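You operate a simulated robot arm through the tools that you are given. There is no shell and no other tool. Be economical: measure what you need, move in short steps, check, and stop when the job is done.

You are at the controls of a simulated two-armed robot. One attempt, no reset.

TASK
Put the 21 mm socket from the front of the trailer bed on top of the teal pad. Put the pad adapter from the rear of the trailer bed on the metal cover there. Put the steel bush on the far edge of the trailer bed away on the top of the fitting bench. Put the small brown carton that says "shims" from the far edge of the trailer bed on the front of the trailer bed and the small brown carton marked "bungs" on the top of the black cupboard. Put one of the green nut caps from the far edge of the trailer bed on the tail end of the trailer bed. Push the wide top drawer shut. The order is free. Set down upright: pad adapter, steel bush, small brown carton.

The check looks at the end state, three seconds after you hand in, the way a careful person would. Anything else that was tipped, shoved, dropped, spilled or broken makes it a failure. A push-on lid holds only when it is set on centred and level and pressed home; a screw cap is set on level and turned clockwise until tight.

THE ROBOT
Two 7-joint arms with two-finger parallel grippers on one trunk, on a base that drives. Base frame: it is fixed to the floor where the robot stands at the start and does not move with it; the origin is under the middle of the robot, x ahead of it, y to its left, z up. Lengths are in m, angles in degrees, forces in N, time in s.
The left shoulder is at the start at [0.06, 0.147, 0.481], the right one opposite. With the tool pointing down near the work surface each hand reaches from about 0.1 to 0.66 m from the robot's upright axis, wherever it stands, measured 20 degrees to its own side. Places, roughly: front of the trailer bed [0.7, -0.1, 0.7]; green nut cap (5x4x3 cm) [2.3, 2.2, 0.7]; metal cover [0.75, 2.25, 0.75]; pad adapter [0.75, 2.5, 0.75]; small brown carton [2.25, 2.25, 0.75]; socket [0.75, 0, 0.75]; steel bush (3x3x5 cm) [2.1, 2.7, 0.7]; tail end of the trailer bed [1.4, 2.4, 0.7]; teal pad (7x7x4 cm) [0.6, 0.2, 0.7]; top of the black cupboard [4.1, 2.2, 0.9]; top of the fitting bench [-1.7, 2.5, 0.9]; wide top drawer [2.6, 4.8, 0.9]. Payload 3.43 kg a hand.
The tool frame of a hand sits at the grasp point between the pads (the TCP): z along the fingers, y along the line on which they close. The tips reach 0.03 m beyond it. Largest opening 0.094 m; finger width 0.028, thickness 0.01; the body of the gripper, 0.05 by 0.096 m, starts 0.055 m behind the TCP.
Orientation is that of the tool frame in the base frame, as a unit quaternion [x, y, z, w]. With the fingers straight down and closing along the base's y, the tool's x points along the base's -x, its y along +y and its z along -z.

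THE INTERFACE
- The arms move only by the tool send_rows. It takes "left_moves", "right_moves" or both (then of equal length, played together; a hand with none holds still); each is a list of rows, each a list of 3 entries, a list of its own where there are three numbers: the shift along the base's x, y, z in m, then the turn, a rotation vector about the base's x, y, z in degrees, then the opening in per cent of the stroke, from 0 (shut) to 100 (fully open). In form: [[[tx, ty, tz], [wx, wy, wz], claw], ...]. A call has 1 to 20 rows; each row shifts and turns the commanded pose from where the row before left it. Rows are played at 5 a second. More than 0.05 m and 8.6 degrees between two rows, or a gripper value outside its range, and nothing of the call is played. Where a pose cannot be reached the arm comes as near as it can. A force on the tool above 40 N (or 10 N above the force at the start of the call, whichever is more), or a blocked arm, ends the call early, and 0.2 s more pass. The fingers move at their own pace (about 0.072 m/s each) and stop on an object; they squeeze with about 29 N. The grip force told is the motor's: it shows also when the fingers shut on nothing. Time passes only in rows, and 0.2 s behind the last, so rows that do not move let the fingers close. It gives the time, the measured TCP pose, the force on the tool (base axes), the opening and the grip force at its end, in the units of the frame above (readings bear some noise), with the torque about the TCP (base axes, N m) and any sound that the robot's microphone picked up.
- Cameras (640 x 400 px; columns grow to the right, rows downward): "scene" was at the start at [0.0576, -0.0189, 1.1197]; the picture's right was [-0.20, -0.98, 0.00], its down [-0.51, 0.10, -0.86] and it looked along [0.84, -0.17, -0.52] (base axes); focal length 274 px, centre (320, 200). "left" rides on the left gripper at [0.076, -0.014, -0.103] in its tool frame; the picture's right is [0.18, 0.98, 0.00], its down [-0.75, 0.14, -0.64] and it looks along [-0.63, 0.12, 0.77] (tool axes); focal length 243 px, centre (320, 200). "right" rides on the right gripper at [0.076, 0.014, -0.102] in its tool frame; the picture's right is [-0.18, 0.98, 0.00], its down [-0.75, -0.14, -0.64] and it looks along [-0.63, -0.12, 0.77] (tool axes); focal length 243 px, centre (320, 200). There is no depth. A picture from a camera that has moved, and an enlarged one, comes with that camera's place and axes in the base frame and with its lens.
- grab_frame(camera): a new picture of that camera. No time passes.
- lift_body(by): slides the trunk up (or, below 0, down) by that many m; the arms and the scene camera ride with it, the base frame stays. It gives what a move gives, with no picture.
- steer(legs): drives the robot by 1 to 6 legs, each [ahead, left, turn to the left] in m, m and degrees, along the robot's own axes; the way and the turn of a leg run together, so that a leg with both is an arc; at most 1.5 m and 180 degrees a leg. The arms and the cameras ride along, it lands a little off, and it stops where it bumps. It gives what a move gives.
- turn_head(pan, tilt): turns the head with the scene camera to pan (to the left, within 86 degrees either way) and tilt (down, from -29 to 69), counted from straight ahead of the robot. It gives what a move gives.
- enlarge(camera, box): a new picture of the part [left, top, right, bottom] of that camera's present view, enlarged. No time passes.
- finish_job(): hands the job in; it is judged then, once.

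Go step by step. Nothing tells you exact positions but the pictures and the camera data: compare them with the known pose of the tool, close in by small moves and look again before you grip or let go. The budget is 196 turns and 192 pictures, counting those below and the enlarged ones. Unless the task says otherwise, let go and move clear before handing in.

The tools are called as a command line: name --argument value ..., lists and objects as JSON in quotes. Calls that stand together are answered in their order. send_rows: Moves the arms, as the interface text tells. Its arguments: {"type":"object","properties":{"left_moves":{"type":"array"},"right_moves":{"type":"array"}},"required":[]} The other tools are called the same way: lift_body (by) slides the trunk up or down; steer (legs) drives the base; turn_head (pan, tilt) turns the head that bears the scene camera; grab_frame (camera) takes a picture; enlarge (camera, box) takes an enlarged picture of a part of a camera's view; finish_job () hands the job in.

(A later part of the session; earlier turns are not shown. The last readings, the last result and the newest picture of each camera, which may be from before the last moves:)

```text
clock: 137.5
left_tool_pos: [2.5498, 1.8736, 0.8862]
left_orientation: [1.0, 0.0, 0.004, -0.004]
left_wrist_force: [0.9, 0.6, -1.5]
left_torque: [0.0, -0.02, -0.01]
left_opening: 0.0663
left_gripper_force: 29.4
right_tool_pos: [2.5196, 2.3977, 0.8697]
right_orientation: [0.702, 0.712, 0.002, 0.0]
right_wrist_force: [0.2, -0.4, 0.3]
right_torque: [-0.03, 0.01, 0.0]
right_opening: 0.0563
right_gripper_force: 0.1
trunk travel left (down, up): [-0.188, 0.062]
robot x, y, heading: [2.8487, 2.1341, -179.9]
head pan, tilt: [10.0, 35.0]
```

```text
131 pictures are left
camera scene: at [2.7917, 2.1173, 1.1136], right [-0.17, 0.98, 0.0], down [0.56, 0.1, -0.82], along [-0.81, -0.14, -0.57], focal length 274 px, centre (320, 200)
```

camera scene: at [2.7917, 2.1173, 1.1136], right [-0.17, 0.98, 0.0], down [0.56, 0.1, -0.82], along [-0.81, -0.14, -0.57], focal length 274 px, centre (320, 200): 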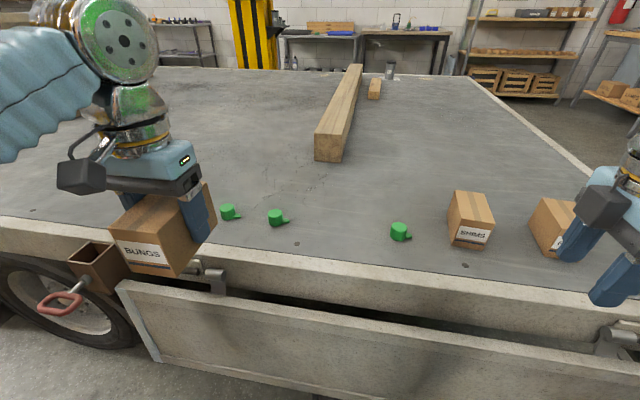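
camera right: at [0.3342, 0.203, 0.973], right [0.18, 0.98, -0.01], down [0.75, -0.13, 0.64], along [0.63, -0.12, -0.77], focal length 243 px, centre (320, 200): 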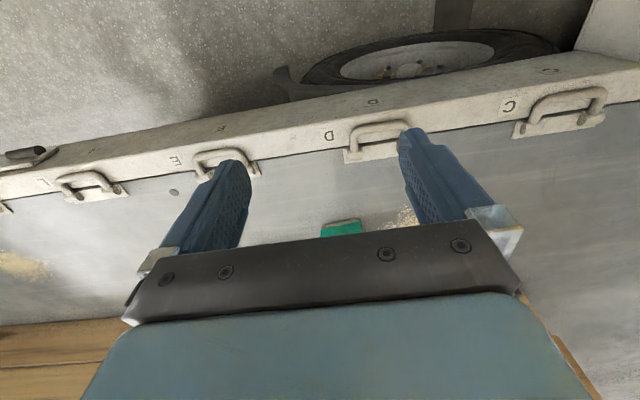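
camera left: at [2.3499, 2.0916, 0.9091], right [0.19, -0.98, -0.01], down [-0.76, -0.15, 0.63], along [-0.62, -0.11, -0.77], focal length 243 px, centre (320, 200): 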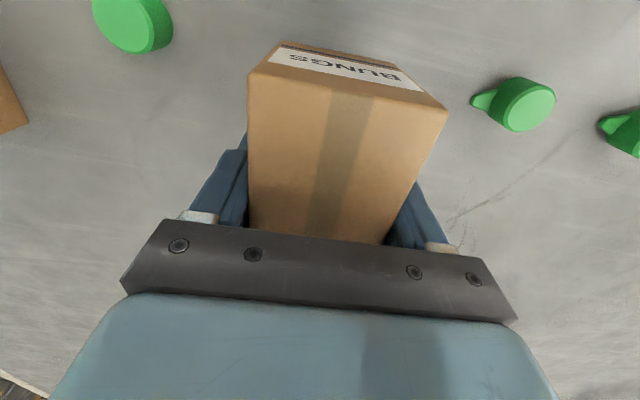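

The cap is at about (2.305, 2.21). I'll bring the right hand over it.

send_rows --right_moves '[[[0, -0.047, 0], [0, 0, 0], 70], [[0, -0.047, 0], [0, 0, 0], 70], [[-0.03, -0.035, -0.005], [0, 0, 0], 70], [[-0.035, -0.03, -0.01], [0, 0, 0], 70], [[-0.04, -0.02, -0.01], [0, 0, 0], 70], [[-0.04, -0.009, -0.01], [0, 0, 0], 70], [[-0.04, 0, -0.01], [0, 0, 0], 70], [[-0.03, 0, -0.01], [0, 0, 0], 70], [[0, 0, 0], [0, 0, 0], 70]]'

grab_frame --camera "right"

grab_frame --camera "scene"

```text
clock: 139.5
left_tool_pos: [2.549, 1.8746, 0.8865]
left_orientation: [1.0, 0.0, 0.005, -0.004]
left_wrist_force: [-0.4, 0.8, -1.4]
left_torque: [0.03, -0.03, 0.04]
left_opening: 0.0658
left_gripper_force: 29.0
right_tool_pos: [2.3033, 2.2092, 0.8123]
right_orientation: [0.702, 0.712, 0.002, 0.0]
right_wrist_force: [-0.5, -0.3, 0.2]
right_torque: [0.01, -0.03, 0.01]
right_opening: 0.0659
right_gripper_force: 0.0
trunk travel left (down, up): [-0.188, 0.062]
robot x, y, heading: [2.851, 2.1383, -179.8]
head pan, tilt: [10.0, 35.0]
```

```text
130 pictures are left
camera right: at [2.315, 2.2842, 0.9161], right [0.99, -0.17, 0.0], down [-0.13, -0.76, 0.64], along [-0.11, -0.63, -0.77], focal length 243 px, centre (320, 200)
```

right: 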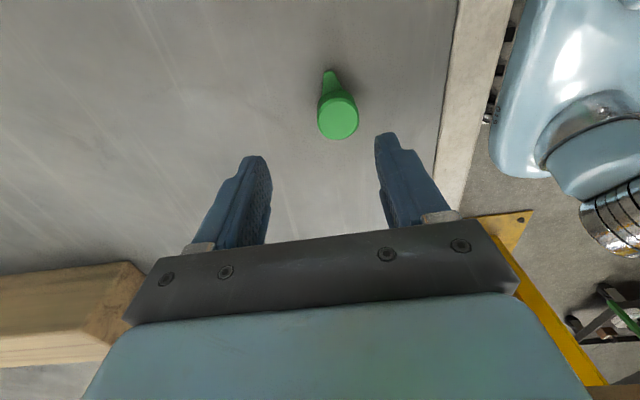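

```text
129 pictures are left
camera scene: at [2.7916, 2.117, 1.1135], right [-0.17, 0.98, 0.0], down [0.56, 0.1, -0.82], along [-0.81, -0.14, -0.57], focal length 274 px, centre (320, 200)
```

scene: 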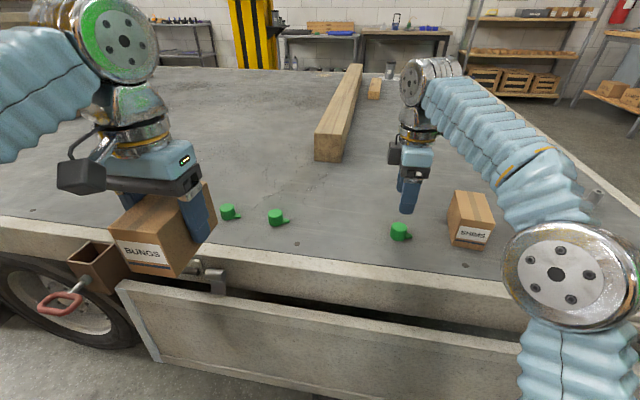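

The cap is at (2.316, 2.212). I'll correct, descend and grip.

send_rows --right_moves '[[[0.012, 0.002, -0.03], [0, 0, 0], 70], [[0, 0, -0.026], [0, 0, 0], 70], [[0, 0, -0.02], [0, 0, 0], 70], [[0, 0, 0], [0, 0, 0], 70]]'

grab_frame --camera "right"

```text
clock: 140.5
left_tool_pos: [2.5502, 1.875, 0.8863]
left_orientation: [1.0, 0.0, 0.006, -0.004]
left_wrist_force: [0.3, -0.1, -1.4]
left_torque: [0.0, -0.02, -0.02]
left_opening: 0.066
left_gripper_force: 29.0
right_tool_pos: [2.315, 2.212, 0.7369]
right_orientation: [0.702, 0.712, 0.002, 0.0]
right_wrist_force: [-0.4, 0.4, -0.1]
right_torque: [0.02, -0.01, 0.01]
right_opening: 0.0661
right_gripper_force: 0.0
trunk travel left (down, up): [-0.188, 0.062]
robot x, y, heading: [2.8485, 2.1366, -179.9]
head pan, tilt: [10.0, 35.0]
```

```text
128 pictures are left
camera right: at [2.3281, 2.2873, 0.8406], right [0.99, -0.17, 0.0], down [-0.13, -0.76, 0.64], along [-0.11, -0.63, -0.77], focal length 243 px, centre (320, 200)
```

right: 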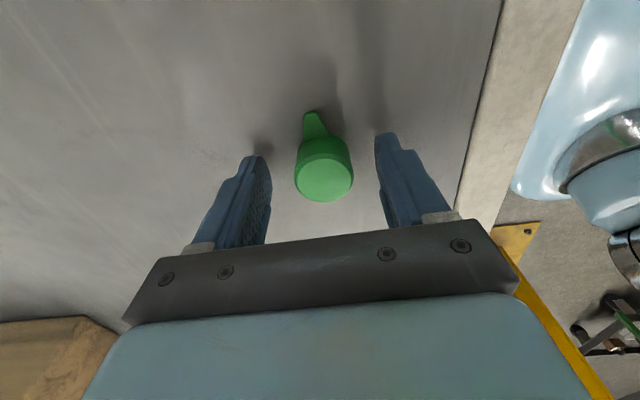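

The cap is centred. I'll grip, lift and retract the hand.

send_rows --right_moves '[[[0, 0, 0], [0, 0, 0], 0], [[0, 0, 0], [0, 0, 0], 0], [[0, 0, 0], [0, 0, 0], 0], [[0, 0, 0], [0, 0, 0], 0], [[0, 0, 0.04], [0, 0, 0], 0], [[0, 0, 0.04], [0, 0, 0], 0], [[0.03, 0, 0.04], [0, 0, 0], 0], [[0.045, 0.01, 0.01], [0, 0, 0], 0], [[0.045, 0.02, 0], [0, 0, 0], 0], [[0.045, 0.02, 0], [0, 0, 0], 0], [[0.03, 0.03, 0], [0, 0, 0], 0], [[0, 0.03, 0], [0, 0, 0], 0], [[0, 0, 0], [0, 0, 0], 0]]'

grab_frame --camera "scene"

grab_frame --camera "right"

```text
clock: 143.3
left_tool_pos: [2.5476, 1.8746, 0.8862]
left_orientation: [1.0, 0.0, 0.005, -0.005]
left_wrist_force: [0.5, -0.4, -1.4]
left_torque: [-0.01, 0.03, -0.02]
left_opening: 0.066
left_gripper_force: 28.5
right_tool_pos: [2.5126, 2.3197, 0.8682]
right_orientation: [0.702, 0.712, 0.002, 0.0]
right_wrist_force: [0.4, 0.3, 0.2]
right_torque: [0.0, 0.06, 0.02]
right_opening: 0.0324
right_gripper_force: 29.3
trunk travel left (down, up): [-0.188, 0.062]
robot x, y, heading: [2.8506, 2.136, -180.1]
head pan, tilt: [10.0, 35.0]
```

```text
127 pictures are left
camera scene: at [2.7918, 2.1172, 1.1135], right [-0.17, 0.98, 0.0], down [0.56, 0.1, -0.82], along [-0.81, -0.14, -0.57], focal length 274 px, centre (320, 200)
```

scene: 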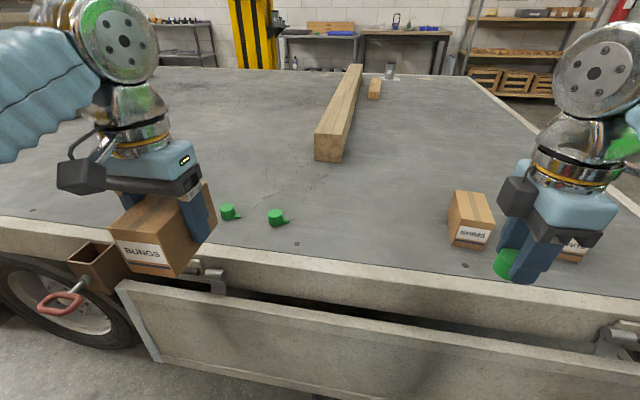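

```text
126 pictures are left
camera right: at [2.5238, 2.3969, 0.971], right [0.99, -0.17, 0.0], down [-0.13, -0.76, 0.64], along [-0.11, -0.63, -0.77], focal length 243 px, centre (320, 200)
```

right: 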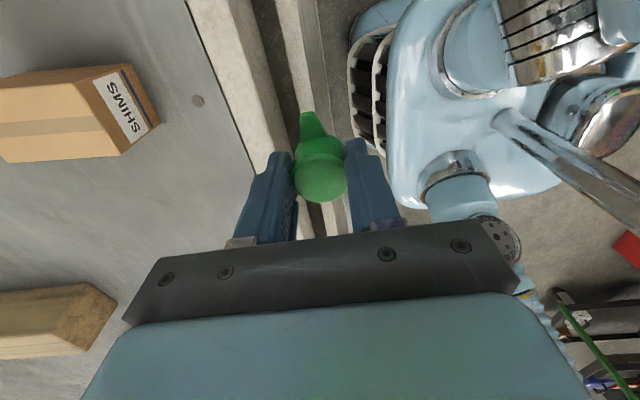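

Both are held. I'll back off and turn around to face the black cupboard.

steer --legs '[[-0.45, 0, 0], [0, 0, 180]]'

turn_head --pan 0 --tilt 25

grab_frame --camera "scene"

```text
clock: 153.3
left_tool_pos: [3.6126, 2.381, 0.8864]
left_orientation: [0.019, 1.0, -0.005, -0.005]
left_wrist_force: [0.1, 0.0, -1.5]
left_torque: [-0.02, 0.0, 0.03]
left_opening: 0.066
left_gripper_force: 28.9
right_tool_pos: [3.6327, 1.9337, 0.8681]
right_orientation: [-0.698, 0.716, 0.001, -0.002]
right_wrist_force: [1.0, 0.3, -0.3]
right_torque: [0.03, 0.01, 0.0]
right_opening: 0.0323
right_gripper_force: 29.2
trunk travel left (down, up): [-0.188, 0.062]
robot x, y, heading: [3.3044, 2.1343, -2.4]
head pan, tilt: [10.0, 35.0]
```

```text
clock: 154.1
left_tool_pos: [3.613, 2.3817, 0.8861]
left_orientation: [0.02, 1.0, -0.004, -0.005]
left_wrist_force: [0.2, -0.7, -1.2]
left_torque: [-0.05, 0.01, 0.02]
left_opening: 0.0661
left_gripper_force: 28.8
right_tool_pos: [3.6334, 1.9331, 0.8679]
right_orientation: [-0.697, 0.717, 0.0, -0.002]
right_wrist_force: [0.4, 0.4, 0.5]
right_torque: [-0.01, -0.03, 0.0]
right_opening: 0.0324
right_gripper_force: 28.6
trunk travel left (down, up): [-0.188, 0.062]
robot x, y, heading: [3.3028, 2.1351, -2.1]
head pan, tilt: [0.0, 25.0]
```

```text
125 pictures are left
camera scene: at [3.3645, 2.1308, 1.1293], right [-0.04, -1.0, 0.0], down [-0.42, 0.02, -0.91], along [0.91, -0.03, -0.42], focal length 274 px, centre (320, 200)
```

scene: 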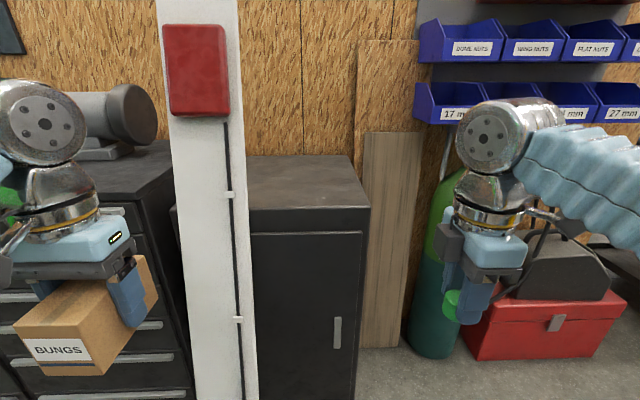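

The cupboard top is right of a white post. I'll shift right and angle the robot left so the left arm comes in clear of the post, then measure again.

steer --legs '[[0.02, -0.33, 0], [0, 0, 25]]'

grab_frame --camera "scene"

```text
clock: 157.5
left_tool_pos: [3.4855, 2.1636, 0.8865]
left_orientation: [-0.201, 0.98, -0.005, -0.004]
left_wrist_force: [0.1, 0.2, -1.9]
left_torque: [-0.01, -0.04, -0.03]
left_opening: 0.066
left_gripper_force: 29.1
right_tool_pos: [3.6955, 1.7681, 0.8679]
right_orientation: [0.839, -0.544, 0.0, 0.002]
right_wrist_force: [0.0, -0.2, -0.3]
right_torque: [0.01, -0.01, 0.0]
right_opening: 0.0325
right_gripper_force: 29.3
trunk travel left (down, up): [-0.188, 0.062]
robot x, y, heading: [3.3105, 1.8092, 23.2]
head pan, tilt: [0.0, 25.0]
```

```text
124 pictures are left
camera scene: at [3.3676, 1.8318, 1.1293], right [0.4, -0.92, 0.0], down [-0.39, -0.17, -0.91], along [0.83, 0.36, -0.42], focal length 274 px, centre (320, 200)
```

scene: 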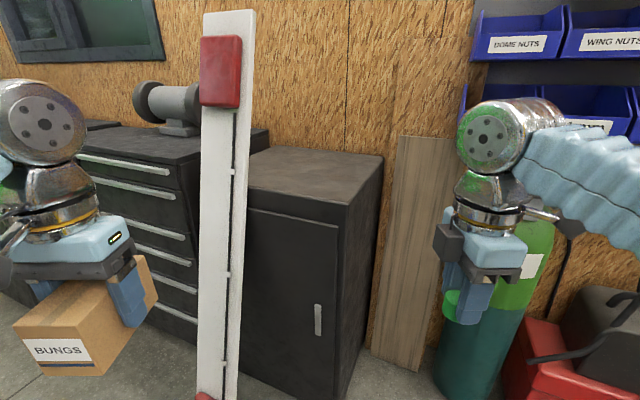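

The cupboard top is at z≈0.85 with its front-right corner at (3.93, 2.0). The post starts at y≈2.27. I'll look down at my own base to judge how close I can get.

turn_head --pan 0 --tilt 66

grab_frame --camera "scene"

```text
clock: 158.6
left_tool_pos: [3.4856, 2.1634, 0.8859]
left_orientation: [-0.202, 0.979, -0.005, -0.003]
left_wrist_force: [0.5, -0.5, -1.9]
left_torque: [-0.02, 0.0, -0.01]
left_opening: 0.066
left_gripper_force: 29.0
right_tool_pos: [3.696, 1.769, 0.8684]
right_orientation: [0.839, -0.545, 0.0, 0.002]
right_wrist_force: [-0.7, 0.0, 0.2]
right_torque: [0.0, -0.04, 0.02]
right_opening: 0.0324
right_gripper_force: 28.8
trunk travel left (down, up): [-0.188, 0.062]
robot x, y, heading: [3.3088, 1.8067, 23.5]
head pan, tilt: [0.0, 66.0]
```

```text
123 pictures are left
camera scene: at [3.3376, 1.819, 1.0727], right [0.4, -0.92, 0.0], down [-0.84, -0.36, -0.41], along [0.37, 0.16, -0.91], focal length 274 px, centre (320, 200)
```

scene: 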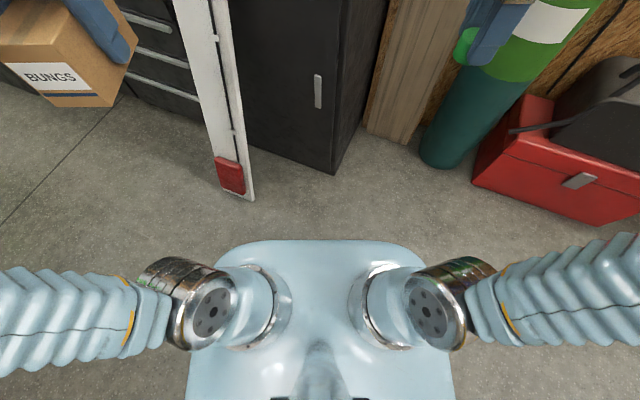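

The white post leans with its foot at (3.66, 2.29), so I'll come in square at y≈1.93 with the left arm nearly extended. First I'll turn to heading 0, line up and raise the trunk.

steer --legs '[[0, 0, -23.5], [0, 0.12, 0]]'

lift_body --by 0.06

turn_head --pan 0 --tilt 30

grab_frame --camera "scene"

```text
clock: 161.0
left_tool_pos: [3.6106, 2.186, 0.8868]
left_orientation: [0.0, 1.0, -0.004, -0.005]
left_wrist_force: [-0.5, -0.9, -0.7]
left_torque: [0.02, 0.01, -0.03]
left_opening: 0.066
left_gripper_force: 29.6
right_tool_pos: [3.6485, 1.7408, 0.8682]
right_orientation: [0.712, -0.703, 0.0, 0.002]
right_wrist_force: [-0.6, 0.7, 0.4]
right_torque: [-0.01, -0.03, -0.03]
right_opening: 0.0323
right_gripper_force: 29.1
trunk travel left (down, up): [-0.188, 0.062]
robot x, y, heading: [3.311, 1.929, -0.1]
head pan, tilt: [0.0, 66.0]
```

```text
clock: 162.0
left_tool_pos: [3.6115, 2.1867, 0.9454]
left_orientation: [0.0, 1.0, -0.004, -0.005]
left_wrist_force: [0.2, -0.3, -1.4]
left_torque: [0.0, -0.01, 0.0]
left_opening: 0.066
left_gripper_force: 28.7
right_tool_pos: [3.6489, 1.7417, 0.9275]
right_orientation: [0.712, -0.702, 0.0, 0.001]
right_wrist_force: [-0.6, -0.1, -1.2]
right_torque: [0.03, -0.01, 0.0]
right_opening: 0.0326
right_gripper_force: 28.9
trunk travel left (down, up): [-0.248, 0.002]
robot x, y, heading: [3.312, 1.9311, -0.1]
head pan, tilt: [0.0, 66.0]
```

```text
clock: 163.1
left_tool_pos: [3.6108, 2.1873, 0.9452]
left_orientation: [0.0, 1.0, -0.004, -0.006]
left_wrist_force: [0.0, 0.0, -2.5]
left_torque: [-0.01, 0.0, 0.0]
left_opening: 0.0659
left_gripper_force: 29.2
right_tool_pos: [3.6493, 1.741, 0.9275]
right_orientation: [0.712, -0.703, -0.001, 0.002]
right_wrist_force: [0.1, -0.3, -0.5]
right_torque: [0.0, -0.05, 0.03]
right_opening: 0.0324
right_gripper_force: 29.6
trunk travel left (down, up): [-0.248, 0.002]
robot x, y, heading: [3.3142, 1.9277, 0.1]
head pan, tilt: [0.0, 30.0]
```

```text
122 pictures are left
camera scene: at [3.3711, 1.9284, 1.1813], right [0.0, -1.0, 0.0], down [-0.5, 0.0, -0.87], along [0.87, 0.0, -0.5], focal length 274 px, centre (320, 200)
```

scene: 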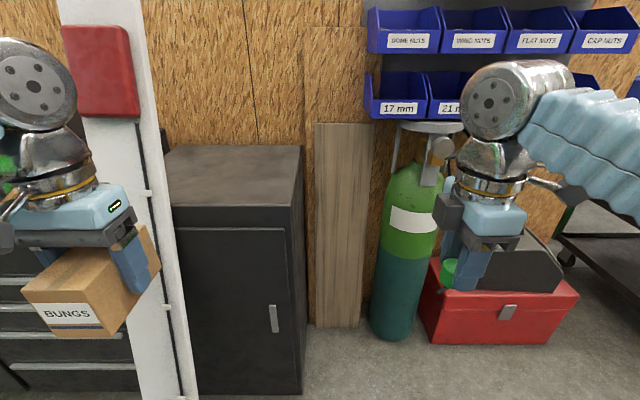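

The cupboard's corner is confirmed at (3.92, 2.0). I'll extend the left hand to line up with y=2.085.

send_rows --left_moves '[[[0, -0.034, 0], [0, 0, 0], 0], [[0, -0.034, 0], [0, 0, 0], 0], [[0, -0.034, 0], [0, 0, 0], 0], [[0.045, 0, 0], [0, 0, 0], 0], [[0.045, 0, 0], [0, 0, 0], 0], [[0.045, 0, 0], [0, 0, 0], 0], [[0.045, 0, 0], [0, 0, 0], 0], [[0, 0, 0], [0, 0, 0], 0]]'

grab_frame --camera "scene"

```text
clock: 164.8
left_tool_pos: [3.7903, 2.0852, 0.9455]
left_orientation: [0.0, 1.0, -0.005, -0.005]
left_wrist_force: [0.7, -0.2, -1.3]
left_torque: [-0.01, 0.05, 0.02]
left_opening: 0.0661
left_gripper_force: 29.1
right_tool_pos: [3.6489, 1.7403, 0.9284]
right_orientation: [0.711, -0.703, -0.001, 0.002]
right_wrist_force: [-0.3, -0.1, -0.4]
right_torque: [0.0, 0.05, -0.02]
right_opening: 0.0322
right_gripper_force: 29.5
trunk travel left (down, up): [-0.248, 0.002]
robot x, y, heading: [3.3092, 1.928, -0.0]
head pan, tilt: [0.0, 30.0]
```

```text
121 pictures are left
camera scene: at [3.3715, 1.9283, 1.1813], right [0.0, -1.0, 0.0], down [-0.5, 0.0, -0.87], along [0.87, 0.0, -0.5], focal length 274 px, centre (320, 200)
```

scene: 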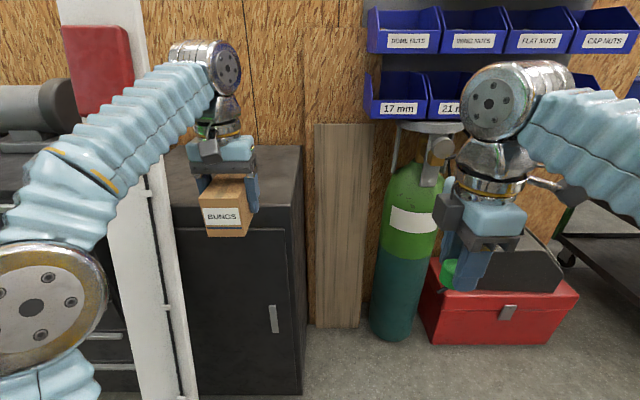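

The elbow still sticks out toward the post. I'll extend the arm further to bring the elbow in.

send_rows --left_moves '[[[0.03, 0, 0], [0, 0, 0], 0], [[0.03, 0, 0], [0, 0, 0], 0], [[0, 0, 0], [0, 0, 0], 0]]'

grab_frame --camera "scene"

```text
clock: 165.7
left_tool_pos: [3.8278, 2.0857, 0.9427]
left_orientation: [0.001, 1.0, -0.005, -0.003]
left_wrist_force: [-0.1, 0.2, -2.6]
left_torque: [-0.04, 0.01, 0.0]
left_opening: 0.066
left_gripper_force: 28.8
left hand out of reach, approached as far as the arm can: row 1, 2
right_tool_pos: [3.6488, 1.7422, 0.9275]
right_orientation: [0.712, -0.702, 0.0, 0.002]
right_wrist_force: [0.3, -0.5, -0.3]
right_torque: [0.01, 0.02, 0.03]
right_opening: 0.0324
right_gripper_force: 28.6
trunk travel left (down, up): [-0.248, 0.002]
robot x, y, heading: [3.3109, 1.9321, 0.0]
head pan, tilt: [0.0, 30.0]
```

```text
120 pictures are left
camera scene: at [3.3712, 1.929, 1.1813], right [0.0, -1.0, 0.0], down [-0.5, 0.0, -0.87], along [0.87, 0.0, -0.5], focal length 274 px, centre (320, 200)
```

scene: 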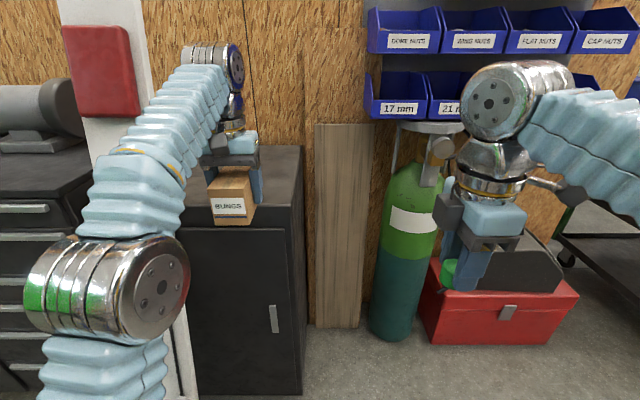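

To keep the elbow away from the post, I'll move the base right and reach diagonally left instead.

steer --legs '[[0, -0.226, 0]]'

send_rows --left_moves '[[[-0.02, 0.025, 0.003], [0, 0, 0], 0], [[-0.02, 0.04, 0], [0, 0, 0], 0], [[-0.01, 0.045, 0], [0, 0, 0], 0], [[-0.01, 0.045, 0], [0, 0, 0], 0], [[-0.01, 0.045, 0], [0, 0, 0], 0], [[0, 0.026, 0], [0, 0, 0], 0], [[0, 0, 0], [0, 0, 0], 0]]'

grab_frame --camera "scene"

```text
clock: 167.4
left_tool_pos: [3.8286, 1.8605, 0.9432]
left_orientation: [0.001, 1.0, -0.004, -0.004]
left_wrist_force: [-0.6, 0.9, -2.4]
left_torque: [0.0, -0.01, -0.01]
left_opening: 0.0661
left_gripper_force: 28.4
right_tool_pos: [3.6494, 1.5157, 0.9273]
right_orientation: [0.711, -0.703, 0.0, 0.001]
right_wrist_force: [-0.6, 0.7, 0.6]
right_torque: [-0.02, -0.01, 0.02]
right_opening: 0.0325
right_gripper_force: 28.5
trunk travel left (down, up): [-0.248, 0.002]
robot x, y, heading: [3.3113, 1.7016, -0.0]
head pan, tilt: [0.0, 30.0]
```

```text
clock: 169.0
left_tool_pos: [3.7559, 2.0856, 0.9455]
left_orientation: [-0.001, 1.0, -0.005, -0.005]
left_wrist_force: [0.0, -0.3, -2.1]
left_torque: [-0.01, -0.02, 0.0]
left_opening: 0.0658
left_gripper_force: 29.2
right_tool_pos: [3.649, 1.5152, 0.9287]
right_orientation: [0.712, -0.703, 0.0, 0.002]
right_wrist_force: [-0.8, 0.7, -0.9]
right_torque: [0.02, 0.01, 0.01]
right_opening: 0.0321
right_gripper_force: 29.0
trunk travel left (down, up): [-0.248, 0.002]
robot x, y, heading: [3.3111, 1.7016, 0.0]
head pan, tilt: [0.0, 30.0]
```

```text
119 pictures are left
camera scene: at [3.371, 1.7028, 1.1813], right [0.0, -1.0, 0.0], down [-0.5, 0.0, -0.87], along [0.87, 0.0, -0.5], focal length 274 px, centre (320, 200)
```

scene: 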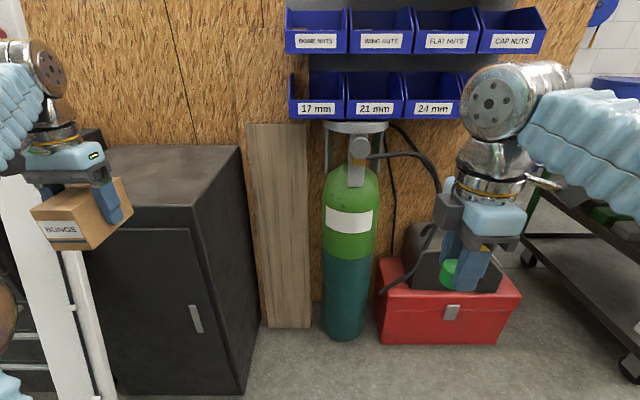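

I'll look left to see how the elbow and the post relate before driving in.

turn_head --pan 40 --tilt 35

grab_frame --camera "scene"

```text
clock: 170.0
left_tool_pos: [3.7552, 2.0859, 0.9469]
left_orientation: [0.001, 1.0, -0.004, -0.004]
left_wrist_force: [-0.5, -0.4, -1.8]
left_torque: [0.02, -0.02, -0.01]
left_opening: 0.0661
left_gripper_force: 28.3
right_tool_pos: [3.6497, 1.5151, 0.9275]
right_orientation: [0.711, -0.703, -0.001, 0.002]
right_wrist_force: [-0.4, 0.1, 0.0]
right_torque: [0.03, 0.0, -0.01]
right_opening: 0.032
right_gripper_force: 29.1
trunk travel left (down, up): [-0.248, 0.002]
robot x, y, heading: [3.3129, 1.7033, -0.2]
head pan, tilt: [40.0, 35.0]
```

```text
118 pictures are left
camera scene: at [3.3481, 1.7593, 1.1736], right [0.64, -0.77, 0.0], down [-0.44, -0.37, -0.82], along [0.63, 0.53, -0.57], focal length 274 px, centre (320, 200)
```

scene: 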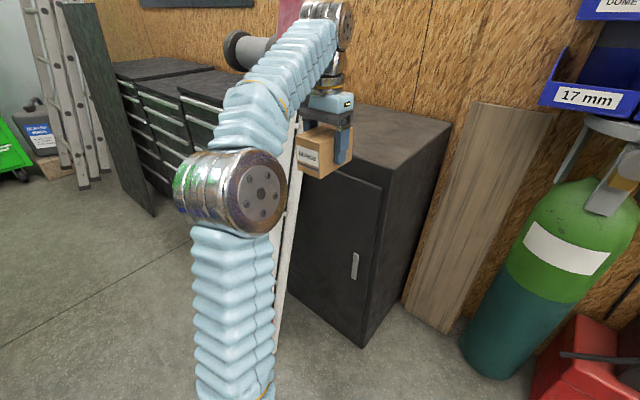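

The elbow is clear of the post by more than 10 cm. I'll drive ahead onto the cupboard.

steer --legs '[[0.24, 0, 0]]'

grab_frame --camera "scene"

grab_frame --camera "left"

```text
clock: 171.8
left_tool_pos: [3.9961, 2.0834, 0.9456]
left_orientation: [0.002, 1.0, -0.004, -0.004]
left_wrist_force: [-0.4, 0.3, -1.8]
left_torque: [-0.01, 0.03, -0.01]
left_opening: 0.066
left_gripper_force: 28.7
right_tool_pos: [3.8877, 1.5142, 0.9273]
right_orientation: [0.71, -0.704, -0.001, 0.002]
right_wrist_force: [-0.6, -0.3, -0.6]
right_torque: [0.01, -0.03, 0.0]
right_opening: 0.0324
right_gripper_force: 29.1
trunk travel left (down, up): [-0.248, 0.002]
robot x, y, heading: [3.5463, 1.7062, -0.2]
head pan, tilt: [40.0, 35.0]
```

```text
117 pictures are left
camera scene: at [3.5886, 1.7587, 1.1735], right [0.64, -0.77, 0.0], down [-0.44, -0.37, -0.82], along [0.63, 0.52, -0.57], focal length 274 px, centre (320, 200)
```

scene: 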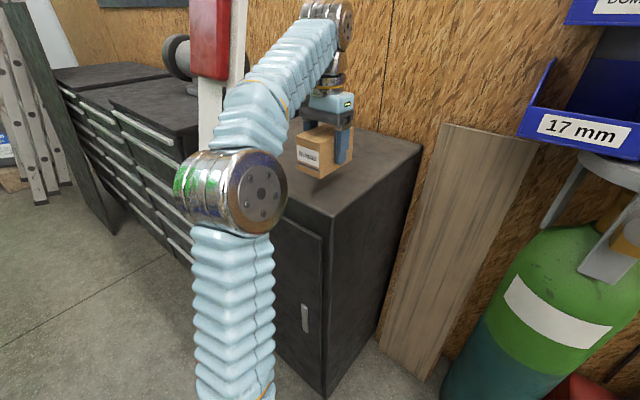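

```text
116 pictures are left
camera left: at [3.9216, 2.0716, 1.0499], right [-0.18, 0.98, -0.01], down [0.76, 0.14, 0.63], along [0.63, 0.11, -0.77], focal length 243 px, centre (320, 200)
```

left: 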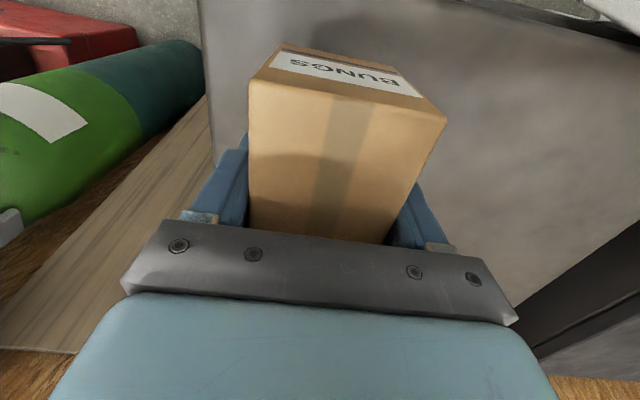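

The carton's front is too close to the cupboard's front edge. I'll drive 4 cm further in, then lower it.

steer --legs '[[0.04, 0.015, 0]]'

send_rows --left_moves '[[[0.01, 0, -0.015], [0, 0, 0], 0], [[0.005, 0, -0.015], [0, 0, 0], 0], [[0, 0, -0.01], [0, 0, 0], 0], [[0, 0, 0], [0, 0, 0], 0]]'

enlarge --camera "scene" --box '[200, 60, 440, 220]'

```text
clock: 172.7
left_tool_pos: [4.0381, 2.0977, 0.9459]
left_orientation: [0.001, 1.0, -0.005, -0.005]
left_wrist_force: [-0.7, 0.3, -1.5]
left_torque: [-0.03, -0.05, 0.01]
left_opening: 0.0659
left_gripper_force: 29.3
right_tool_pos: [3.928, 1.5273, 0.9285]
right_orientation: [0.71, -0.704, -0.001, 0.002]
right_wrist_force: [0.3, -0.1, -0.8]
right_torque: [0.02, 0.0, 0.02]
right_opening: 0.0322
right_gripper_force: 29.4
trunk travel left (down, up): [-0.248, 0.002]
robot x, y, heading: [3.5948, 1.7182, -0.2]
head pan, tilt: [40.0, 35.0]
```

```text
clock: 173.7
left_tool_pos: [4.0523, 2.099, 0.9058]
left_orientation: [0.002, 1.0, -0.004, -0.004]
left_wrist_force: [-0.1, 0.1, -1.3]
left_torque: [-0.04, 0.0, 0.01]
left_opening: 0.0659
left_gripper_force: 28.7
right_tool_pos: [3.9289, 1.5291, 0.928]
right_orientation: [0.711, -0.703, -0.001, 0.002]
right_wrist_force: [0.0, 0.2, -0.3]
right_torque: [0.02, -0.02, 0.02]
right_opening: 0.0322
right_gripper_force: 29.2
trunk travel left (down, up): [-0.248, 0.002]
robot x, y, heading: [3.5929, 1.7192, -0.1]
head pan, tilt: [40.0, 35.0]
```

```text
2.50 times, centred on (320, 140) of scene
camera zoom: at [3.6289, 1.7737, 1.1735], right [0.64, -0.77, 0.0], down [-0.44, -0.37, -0.82], along [0.63, 0.52, -0.57], focal length 684 px, centre (320, 350)
```

zoom: 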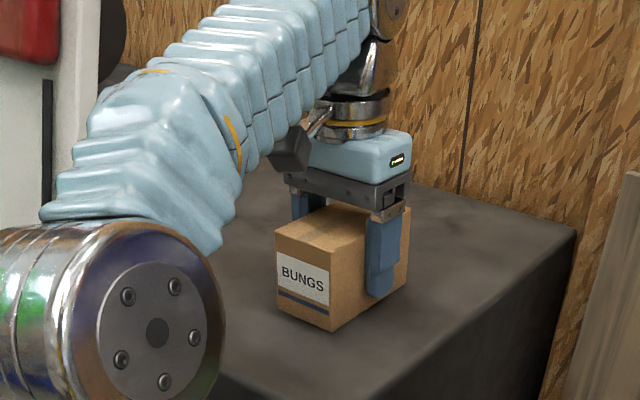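

The carton is just above the surface. I'll lower it gently to contact.

send_rows --left_moves '[[[0, 0, -0.003], [0, 0, 0], 0], [[0, 0, -0.003], [0, 0, 0], 0], [[0, 0, -0.003], [0, 0, 0], 0], [[0, 0, 0], [0, 0, 0], 0]]'

```text
clock: 174.7
left_tool_pos: [4.0525, 2.0992, 0.8992]
left_orientation: [0.002, 1.0, -0.004, -0.002]
left_wrist_force: [1.0, 2.3, 25.6]
left_torque: [0.8, -0.12, -0.04]
left_opening: 0.0663
left_gripper_force: 29.1
right_tool_pos: [3.9269, 1.528, 0.9283]
right_orientation: [0.71, -0.704, 0.0, 0.002]
right_wrist_force: [-0.6, -0.6, -0.1]
right_torque: [0.01, 0.02, -0.01]
right_opening: 0.0322
right_gripper_force: 29.3
trunk travel left (down, up): [-0.248, 0.002]
robot x, y, heading: [3.5905, 1.7203, -0.2]
head pan, tilt: [40.0, 35.0]
```

It's in contact. I'll release, rise, and then back straight out.

send_rows --left_moves '[[[0, 0, 0.003], [0, 0, 0], 0], [[0, 0, 0], [0, 0, 0], 100], [[0, 0, 0], [0, 0, 0], 100], [[0, 0, 0.02], [0, 0, 0], 100], [[-0.01, 0, 0.025], [0, 0, 0], 100], [[-0.01, 0, 0.025], [0, 0, 0], 100], [[0, 0, 0], [0, 0, 0], 100]]'

grab_frame --camera "scene"

```text
clock: 176.3
left_tool_pos: [4.038, 2.0987, 0.9541]
left_orientation: [0.002, 1.0, -0.004, -0.004]
left_wrist_force: [0.7, 0.2, 0.2]
left_torque: [0.0, -0.02, 0.01]
left_opening: 0.094
left_gripper_force: 0.0
left hand out of reach, approached as far as the arm can: row 6
right_tool_pos: [3.9287, 1.5291, 0.9276]
right_orientation: [0.71, -0.704, 0.0, 0.002]
right_wrist_force: [-0.5, -0.1, -0.5]
right_torque: [0.02, 0.0, 0.01]
right_opening: 0.0323
right_gripper_force: 28.8
trunk travel left (down, up): [-0.248, 0.002]
robot x, y, heading: [3.592, 1.7162, -0.2]
head pan, tilt: [40.0, 35.0]
```

```text
114 pictures are left
camera scene: at [3.6289, 1.7736, 1.1736], right [0.64, -0.77, 0.0], down [-0.44, -0.37, -0.82], along [0.63, 0.52, -0.57], focal length 274 px, centre (320, 200)
```

scene: 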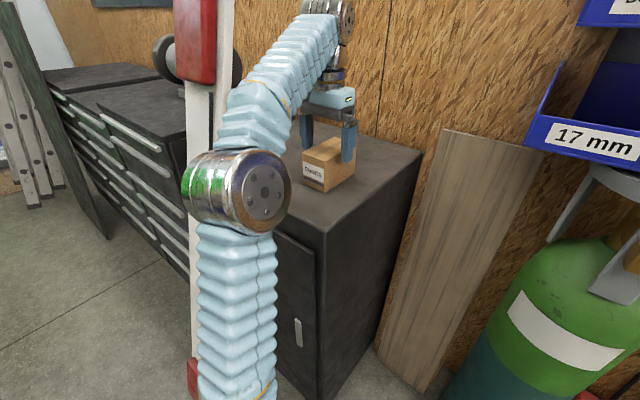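

BUNGS stands well on the cupboard. I'll back straight out and retract the left hand.

steer --legs '[[-0.48, 0, 0]]'

turn_head --pan 25 --tilt 20

grab_frame --camera "scene"

send_rows --left_moves '[[[-0.03, -0.035, 0], [0, 0, 0], 100], [[-0.03, -0.035, 0], [0, 0, 0], 100], [[-0.03, -0.035, 0], [0, 0, 0], 100], [[-0.03, -0.035, 0], [0, 0, 0], 100], [[-0.02, -0.02, 0], [0, 0, 0], 100], [[0, 0, 0], [0, 0, 0], 100]]'

```text
clock: 179.2
left_tool_pos: [3.5587, 2.1008, 0.9538]
left_orientation: [0.001, 1.0, -0.004, -0.005]
left_wrist_force: [0.3, -0.1, -0.6]
left_torque: [0.07, -0.01, 0.01]
left_opening: 0.0936
left_gripper_force: 0.1
right_tool_pos: [3.4492, 1.5303, 0.928]
right_orientation: [0.711, -0.704, -0.001, 0.003]
right_wrist_force: [-0.5, 0.7, -0.2]
right_torque: [0.01, -0.05, -0.02]
right_opening: 0.032
right_gripper_force: 29.0
trunk travel left (down, up): [-0.248, 0.002]
robot x, y, heading: [3.1158, 1.7202, -0.4]
head pan, tilt: [40.0, 35.0]
```

```text
clock: 179.9
left_tool_pos: [3.559, 2.101, 0.9536]
left_orientation: [0.001, 1.0, -0.004, -0.004]
left_wrist_force: [0.1, 0.6, -1.3]
left_torque: [-0.01, 0.02, -0.01]
left_opening: 0.0939
left_gripper_force: 0.1
right_tool_pos: [3.4483, 1.531, 0.9268]
right_orientation: [0.711, -0.703, 0.0, 0.002]
right_wrist_force: [-0.2, -0.3, -0.4]
right_torque: [0.02, -0.05, 0.01]
right_opening: 0.0321
right_gripper_force: 29.4
trunk travel left (down, up): [-0.248, 0.002]
robot x, y, heading: [3.1127, 1.7209, -0.1]
head pan, tilt: [25.0, 20.0]
```

```text
113 pictures are left
camera scene: at [3.1656, 1.7577, 1.1973], right [0.42, -0.91, 0.0], down [-0.31, -0.14, -0.94], along [0.85, 0.4, -0.34], focal length 274 px, centre (320, 200)
```

scene: 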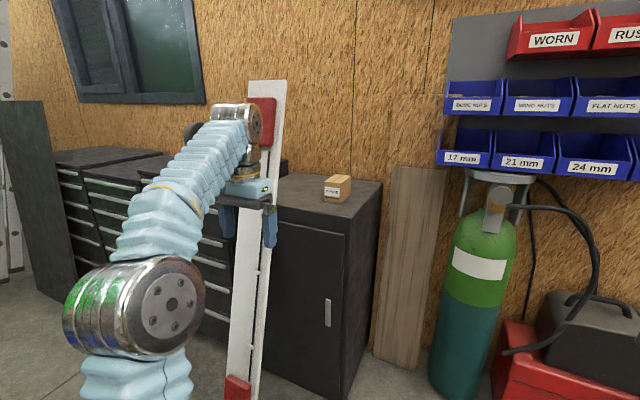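

```text
clock: 181.3
left_tool_pos: [3.4182, 1.9419, 0.955]
left_orientation: [0.001, 1.0, -0.004, -0.004]
left_wrist_force: [0.4, 0.2, 0.3]
left_torque: [-0.03, 0.02, -0.02]
left_opening: 0.094
left_gripper_force: 0.0
right_tool_pos: [3.4487, 1.5301, 0.9283]
right_orientation: [0.71, -0.704, -0.001, 0.002]
right_wrist_force: [-0.7, 1.2, 0.4]
right_torque: [0.01, -0.02, -0.01]
right_opening: 0.0322
right_gripper_force: 28.9
trunk travel left (down, up): [-0.248, 0.002]
robot x, y, heading: [3.1097, 1.721, 0.1]
head pan, tilt: [25.0, 20.0]
```

BUNGS is standing. Next I'll return to the far edge and pick up SHIMS with the left hand, keeping the cap in the right.

steer --legs '[[0.04, 0.35, 0], [0, 0, -180], [0.25, -0.45, 0]]'

lift_body --by -0.06

turn_head --pan 5 --tilt 32

grab_frame --camera "scene"

```text
clock: 193.6
left_tool_pos: [2.5961, 2.3063, 0.9542]
left_orientation: [1.0, -0.005, 0.005, -0.005]
left_wrist_force: [0.3, 0.7, 0.4]
left_torque: [0.01, -0.02, 0.01]
left_opening: 0.0941
left_gripper_force: 0.1
right_tool_pos: [2.5699, 2.718, 0.9277]
right_orientation: [0.706, 0.709, 0.002, 0.001]
right_wrist_force: [0.4, -1.3, -0.3]
right_torque: [0.02, 0.04, 0.02]
right_opening: 0.0322
right_gripper_force: 29.5
trunk travel left (down, up): [-0.248, 0.002]
robot x, y, heading: [2.9039, 2.5271, 179.6]
head pan, tilt: [25.0, 20.0]
```

```text
clock: 194.6
left_tool_pos: [2.5965, 2.3063, 0.8941]
left_orientation: [1.0, -0.005, 0.004, -0.004]
left_wrist_force: [1.1, -0.2, 0.2]
left_torque: [-0.01, -0.01, 0.03]
left_opening: 0.0937
left_gripper_force: 0.0
right_tool_pos: [2.5692, 2.7179, 0.8677]
right_orientation: [0.706, 0.708, 0.001, 0.001]
right_wrist_force: [0.8, 0.0, -0.6]
right_torque: [-0.01, 0.03, 0.01]
right_opening: 0.0321
right_gripper_force: 29.0
trunk travel left (down, up): [-0.188, 0.062]
robot x, y, heading: [2.9033, 2.5283, 179.2]
head pan, tilt: [25.0, 20.0]
```

```text
clock: 195.4
left_tool_pos: [2.5975, 2.3078, 0.8947]
left_orientation: [1.0, -0.006, 0.005, -0.004]
left_wrist_force: [-0.1, 0.0, 0.4]
left_torque: [0.0, 0.0, 0.0]
left_opening: 0.094
left_gripper_force: 0.0
right_tool_pos: [2.5698, 2.7172, 0.8677]
right_orientation: [0.707, 0.707, 0.002, 0.001]
right_wrist_force: [-0.9, 0.8, -0.5]
right_torque: [0.0, -0.03, 0.0]
right_opening: 0.0319
right_gripper_force: 28.9
trunk travel left (down, up): [-0.188, 0.062]
robot x, y, heading: [2.9049, 2.5263, 179.3]
head pan, tilt: [5.0, 32.0]
```

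```text
112 pictures are left
camera scene: at [2.845, 2.5185, 1.1183], right [-0.08, 1.0, 0.0], down [0.53, 0.04, -0.85], along [-0.85, -0.07, -0.53], focal length 274 px, centre (320, 200)
```

scene: 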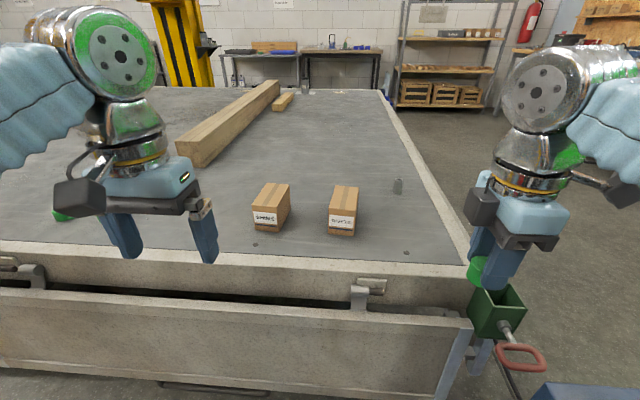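

Shims is the left carton. I'll drive a bit closer and move the left hand over it.

steer --legs '[[0.06, 0, 0.7]]'

send_rows --left_moves '[[[-0.045, 0.008, -0.01], [0, 0, 0], 100], [[-0.045, 0.008, -0.01], [0, 0, 0], 100], [[-0.045, 0.008, -0.01], [0, 0, 0], 100], [[-0.045, 0.008, -0.01], [0, 0, 0], 100], [[-0.045, 0.008, -0.01], [0, 0, 0], 100], [[-0.04, 0.008, -0.01], [0, 0, 0], 100], [[0, 0, 0], [0, 0, 0], 100]]'

grab_frame --camera "left"

```text
clock: 196.4
left_tool_pos: [2.5385, 2.3038, 0.8947]
left_orientation: [1.0, 0.0, 0.004, -0.004]
left_wrist_force: [0.4, -0.3, -0.2]
left_torque: [0.01, -0.02, -0.02]
left_opening: 0.0939
left_gripper_force: 0.1
right_tool_pos: [2.5076, 2.7137, 0.8681]
right_orientation: [0.702, 0.712, 0.001, 0.001]
right_wrist_force: [0.0, 0.6, 0.5]
right_torque: [-0.04, 0.01, -0.01]
right_opening: 0.0321
right_gripper_force: 29.2
trunk travel left (down, up): [-0.188, 0.062]
robot x, y, heading: [2.8427, 2.527, -179.9]
head pan, tilt: [5.0, 32.0]
```

```text
clock: 198.0
left_tool_pos: [2.2733, 2.3519, 0.835]
left_orientation: [1.0, 0.001, 0.005, -0.004]
left_wrist_force: [0.6, -0.1, -0.4]
left_torque: [0.0, 0.01, -0.01]
left_opening: 0.094
left_gripper_force: 0.1
right_tool_pos: [2.5062, 2.7132, 0.8679]
right_orientation: [0.703, 0.712, 0.003, 0.001]
right_wrist_force: [0.2, -0.2, -1.1]
right_torque: [0.02, -0.02, -0.02]
right_opening: 0.0326
right_gripper_force: 29.1
trunk travel left (down, up): [-0.188, 0.062]
robot x, y, heading: [2.8471, 2.5295, -180.1]
head pan, tilt: [5.0, 32.0]
```

```text
111 pictures are left
camera left: at [2.3483, 2.3666, 0.9391], right [0.19, -0.98, -0.01], down [-0.76, -0.15, 0.63], along [-0.62, -0.11, -0.77], focal length 243 px, centre (320, 200)
```

left: 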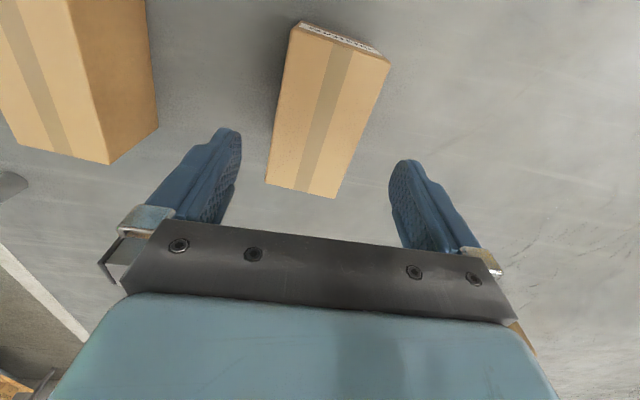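

SHIMS is centred at (2.277, 2.357), turned about -4.6°. I'll align, descend and grip.

send_rows --left_moves '[[[0.004, 0.005, -0.03], [0, 0, -4.5], 100], [[0, 0, -0.03], [0, 0, 0], 100], [[0, 0, -0.03], [0, 0, 0], 100], [[0, 0, 0], [0, 0, 0], 100], [[0, 0, 0], [0, 0, 0], 0], [[0, 0, 0], [0, 0, 0], 0], [[0, 0, 0], [0, 0, 0], 0], [[0, 0, 0.03], [0, 0, 0], 0], [[0, 0, 0.03], [0, 0, 0], 0], [[0.03, 0, 0.03], [0, 0, 0], 0], [[0.045, 0, 0.01], [0, 0, 4.5], 0], [[0.045, 0, 0.01], [0, 0, 0], 0], [[0.045, 0, 0.01], [0, 0, 0], 0], [[0.045, 0, 0], [0, 0, 0], 0], [[0.03, 0, 0], [0, 0, 0], 0], [[0, 0, 0], [0, 0, 0], 0]]'

grab_frame --camera "left"

grab_frame --camera "scene"

```text
clock: 201.4
left_tool_pos: [2.5182, 2.3568, 0.8644]
left_orientation: [1.0, 0.002, 0.004, -0.004]
left_wrist_force: [0.4, -0.7, -3.5]
left_torque: [-0.01, 0.03, -0.02]
left_opening: 0.0662
left_gripper_force: 29.5
right_tool_pos: [2.5073, 2.7136, 0.8675]
right_orientation: [0.702, 0.712, 0.002, 0.0]
right_wrist_force: [1.1, -0.4, 0.7]
right_torque: [-0.02, 0.02, -0.01]
right_opening: 0.0319
right_gripper_force: 29.3
trunk travel left (down, up): [-0.188, 0.062]
robot x, y, heading: [2.8443, 2.5245, -180.0]
head pan, tilt: [5.0, 32.0]
```

```text
110 pictures are left
camera left: at [2.5933, 2.3711, 0.9674], right [0.19, -0.98, -0.01], down [-0.76, -0.15, 0.63], along [-0.62, -0.11, -0.77], focal length 243 px, centre (320, 200)
```

left: 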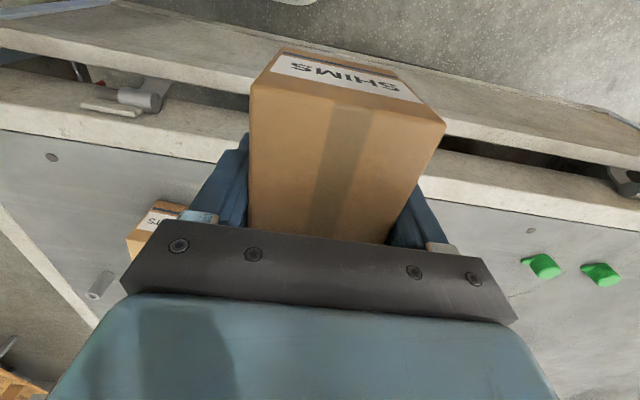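

```text
109 pictures are left
camera scene: at [2.7845, 2.518, 1.1182], right [-0.09, 1.0, 0.0], down [0.53, 0.05, -0.85], along [-0.84, -0.08, -0.53], focal length 274 px, centre (320, 200)
```

scene: 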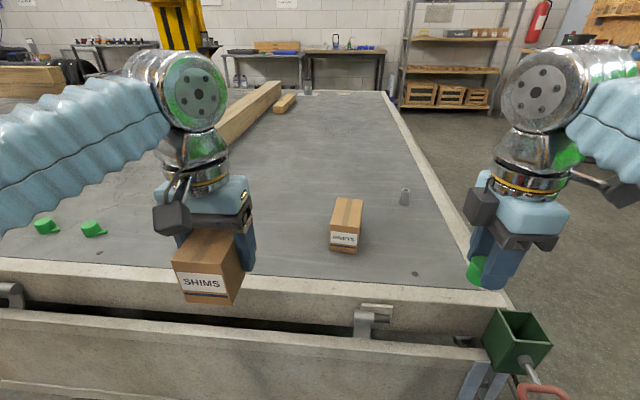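

I have SHIMS. Now I'll drive around the stool to the rear of the trailer and face it.

steer --legs '[[-0.46, 0, 0], [0, -1.0, 0], [1.2, 0, 0], [0.5, 0, 0], [0, 0, 90]]'

turn_head --pan 0 --tilt 30

grab_frame --camera "scene"

```text
clock: 221.1
left_tool_pos: [1.7712, 3.1908, 0.8653]
left_orientation: [0.702, 0.712, 0.0, -0.007]
left_wrist_force: [-0.2, 0.2, -4.0]
left_torque: [0.0, 0.01, -0.01]
left_opening: 0.0663
left_gripper_force: 28.6
right_tool_pos: [1.4152, 3.1737, 0.8672]
right_orientation: [-0.015, 1.0, 0.002, -0.001]
right_wrist_force: [0.4, -0.5, 0.2]
right_torque: [-0.02, 0.0, 0.01]
right_opening: 0.032
right_gripper_force: 28.9
trunk travel left (down, up): [-0.188, 0.062]
robot x, y, heading: [1.5951, 3.517, -89.2]
head pan, tilt: [5.0, 32.0]
```

```text
clock: 221.7
left_tool_pos: [1.7717, 3.1914, 0.8642]
left_orientation: [0.702, 0.712, 0.0, -0.007]
left_wrist_force: [0.2, 0.2, -4.5]
left_torque: [0.05, -0.01, -0.01]
left_opening: 0.0662
left_gripper_force: 29.2
right_tool_pos: [1.4145, 3.1763, 0.8673]
right_orientation: [-0.015, 1.0, 0.002, 0.0]
right_wrist_force: [-0.3, -0.5, -0.2]
right_torque: [-0.04, 0.01, 0.0]
right_opening: 0.0322
right_gripper_force: 28.9
trunk travel left (down, up): [-0.188, 0.062]
robot x, y, heading: [1.5988, 3.5129, -89.0]
head pan, tilt: [0.0, 30.0]
```

```text
108 pictures are left
camera scene: at [1.5975, 3.454, 1.1213], right [-1.0, -0.02, 0.0], down [-0.01, 0.5, -0.87], along [0.01, -0.87, -0.5], focal length 274 px, centre (320, 200)
```

scene: 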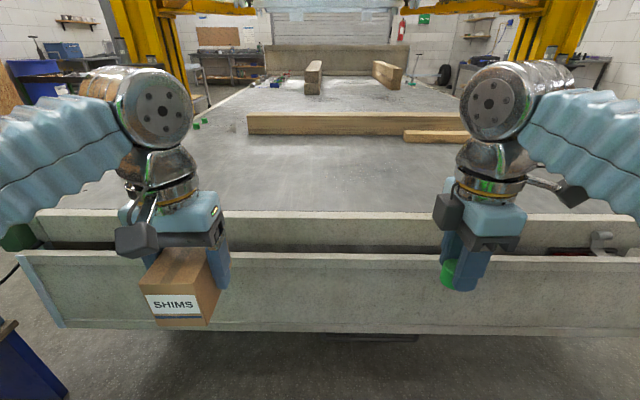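

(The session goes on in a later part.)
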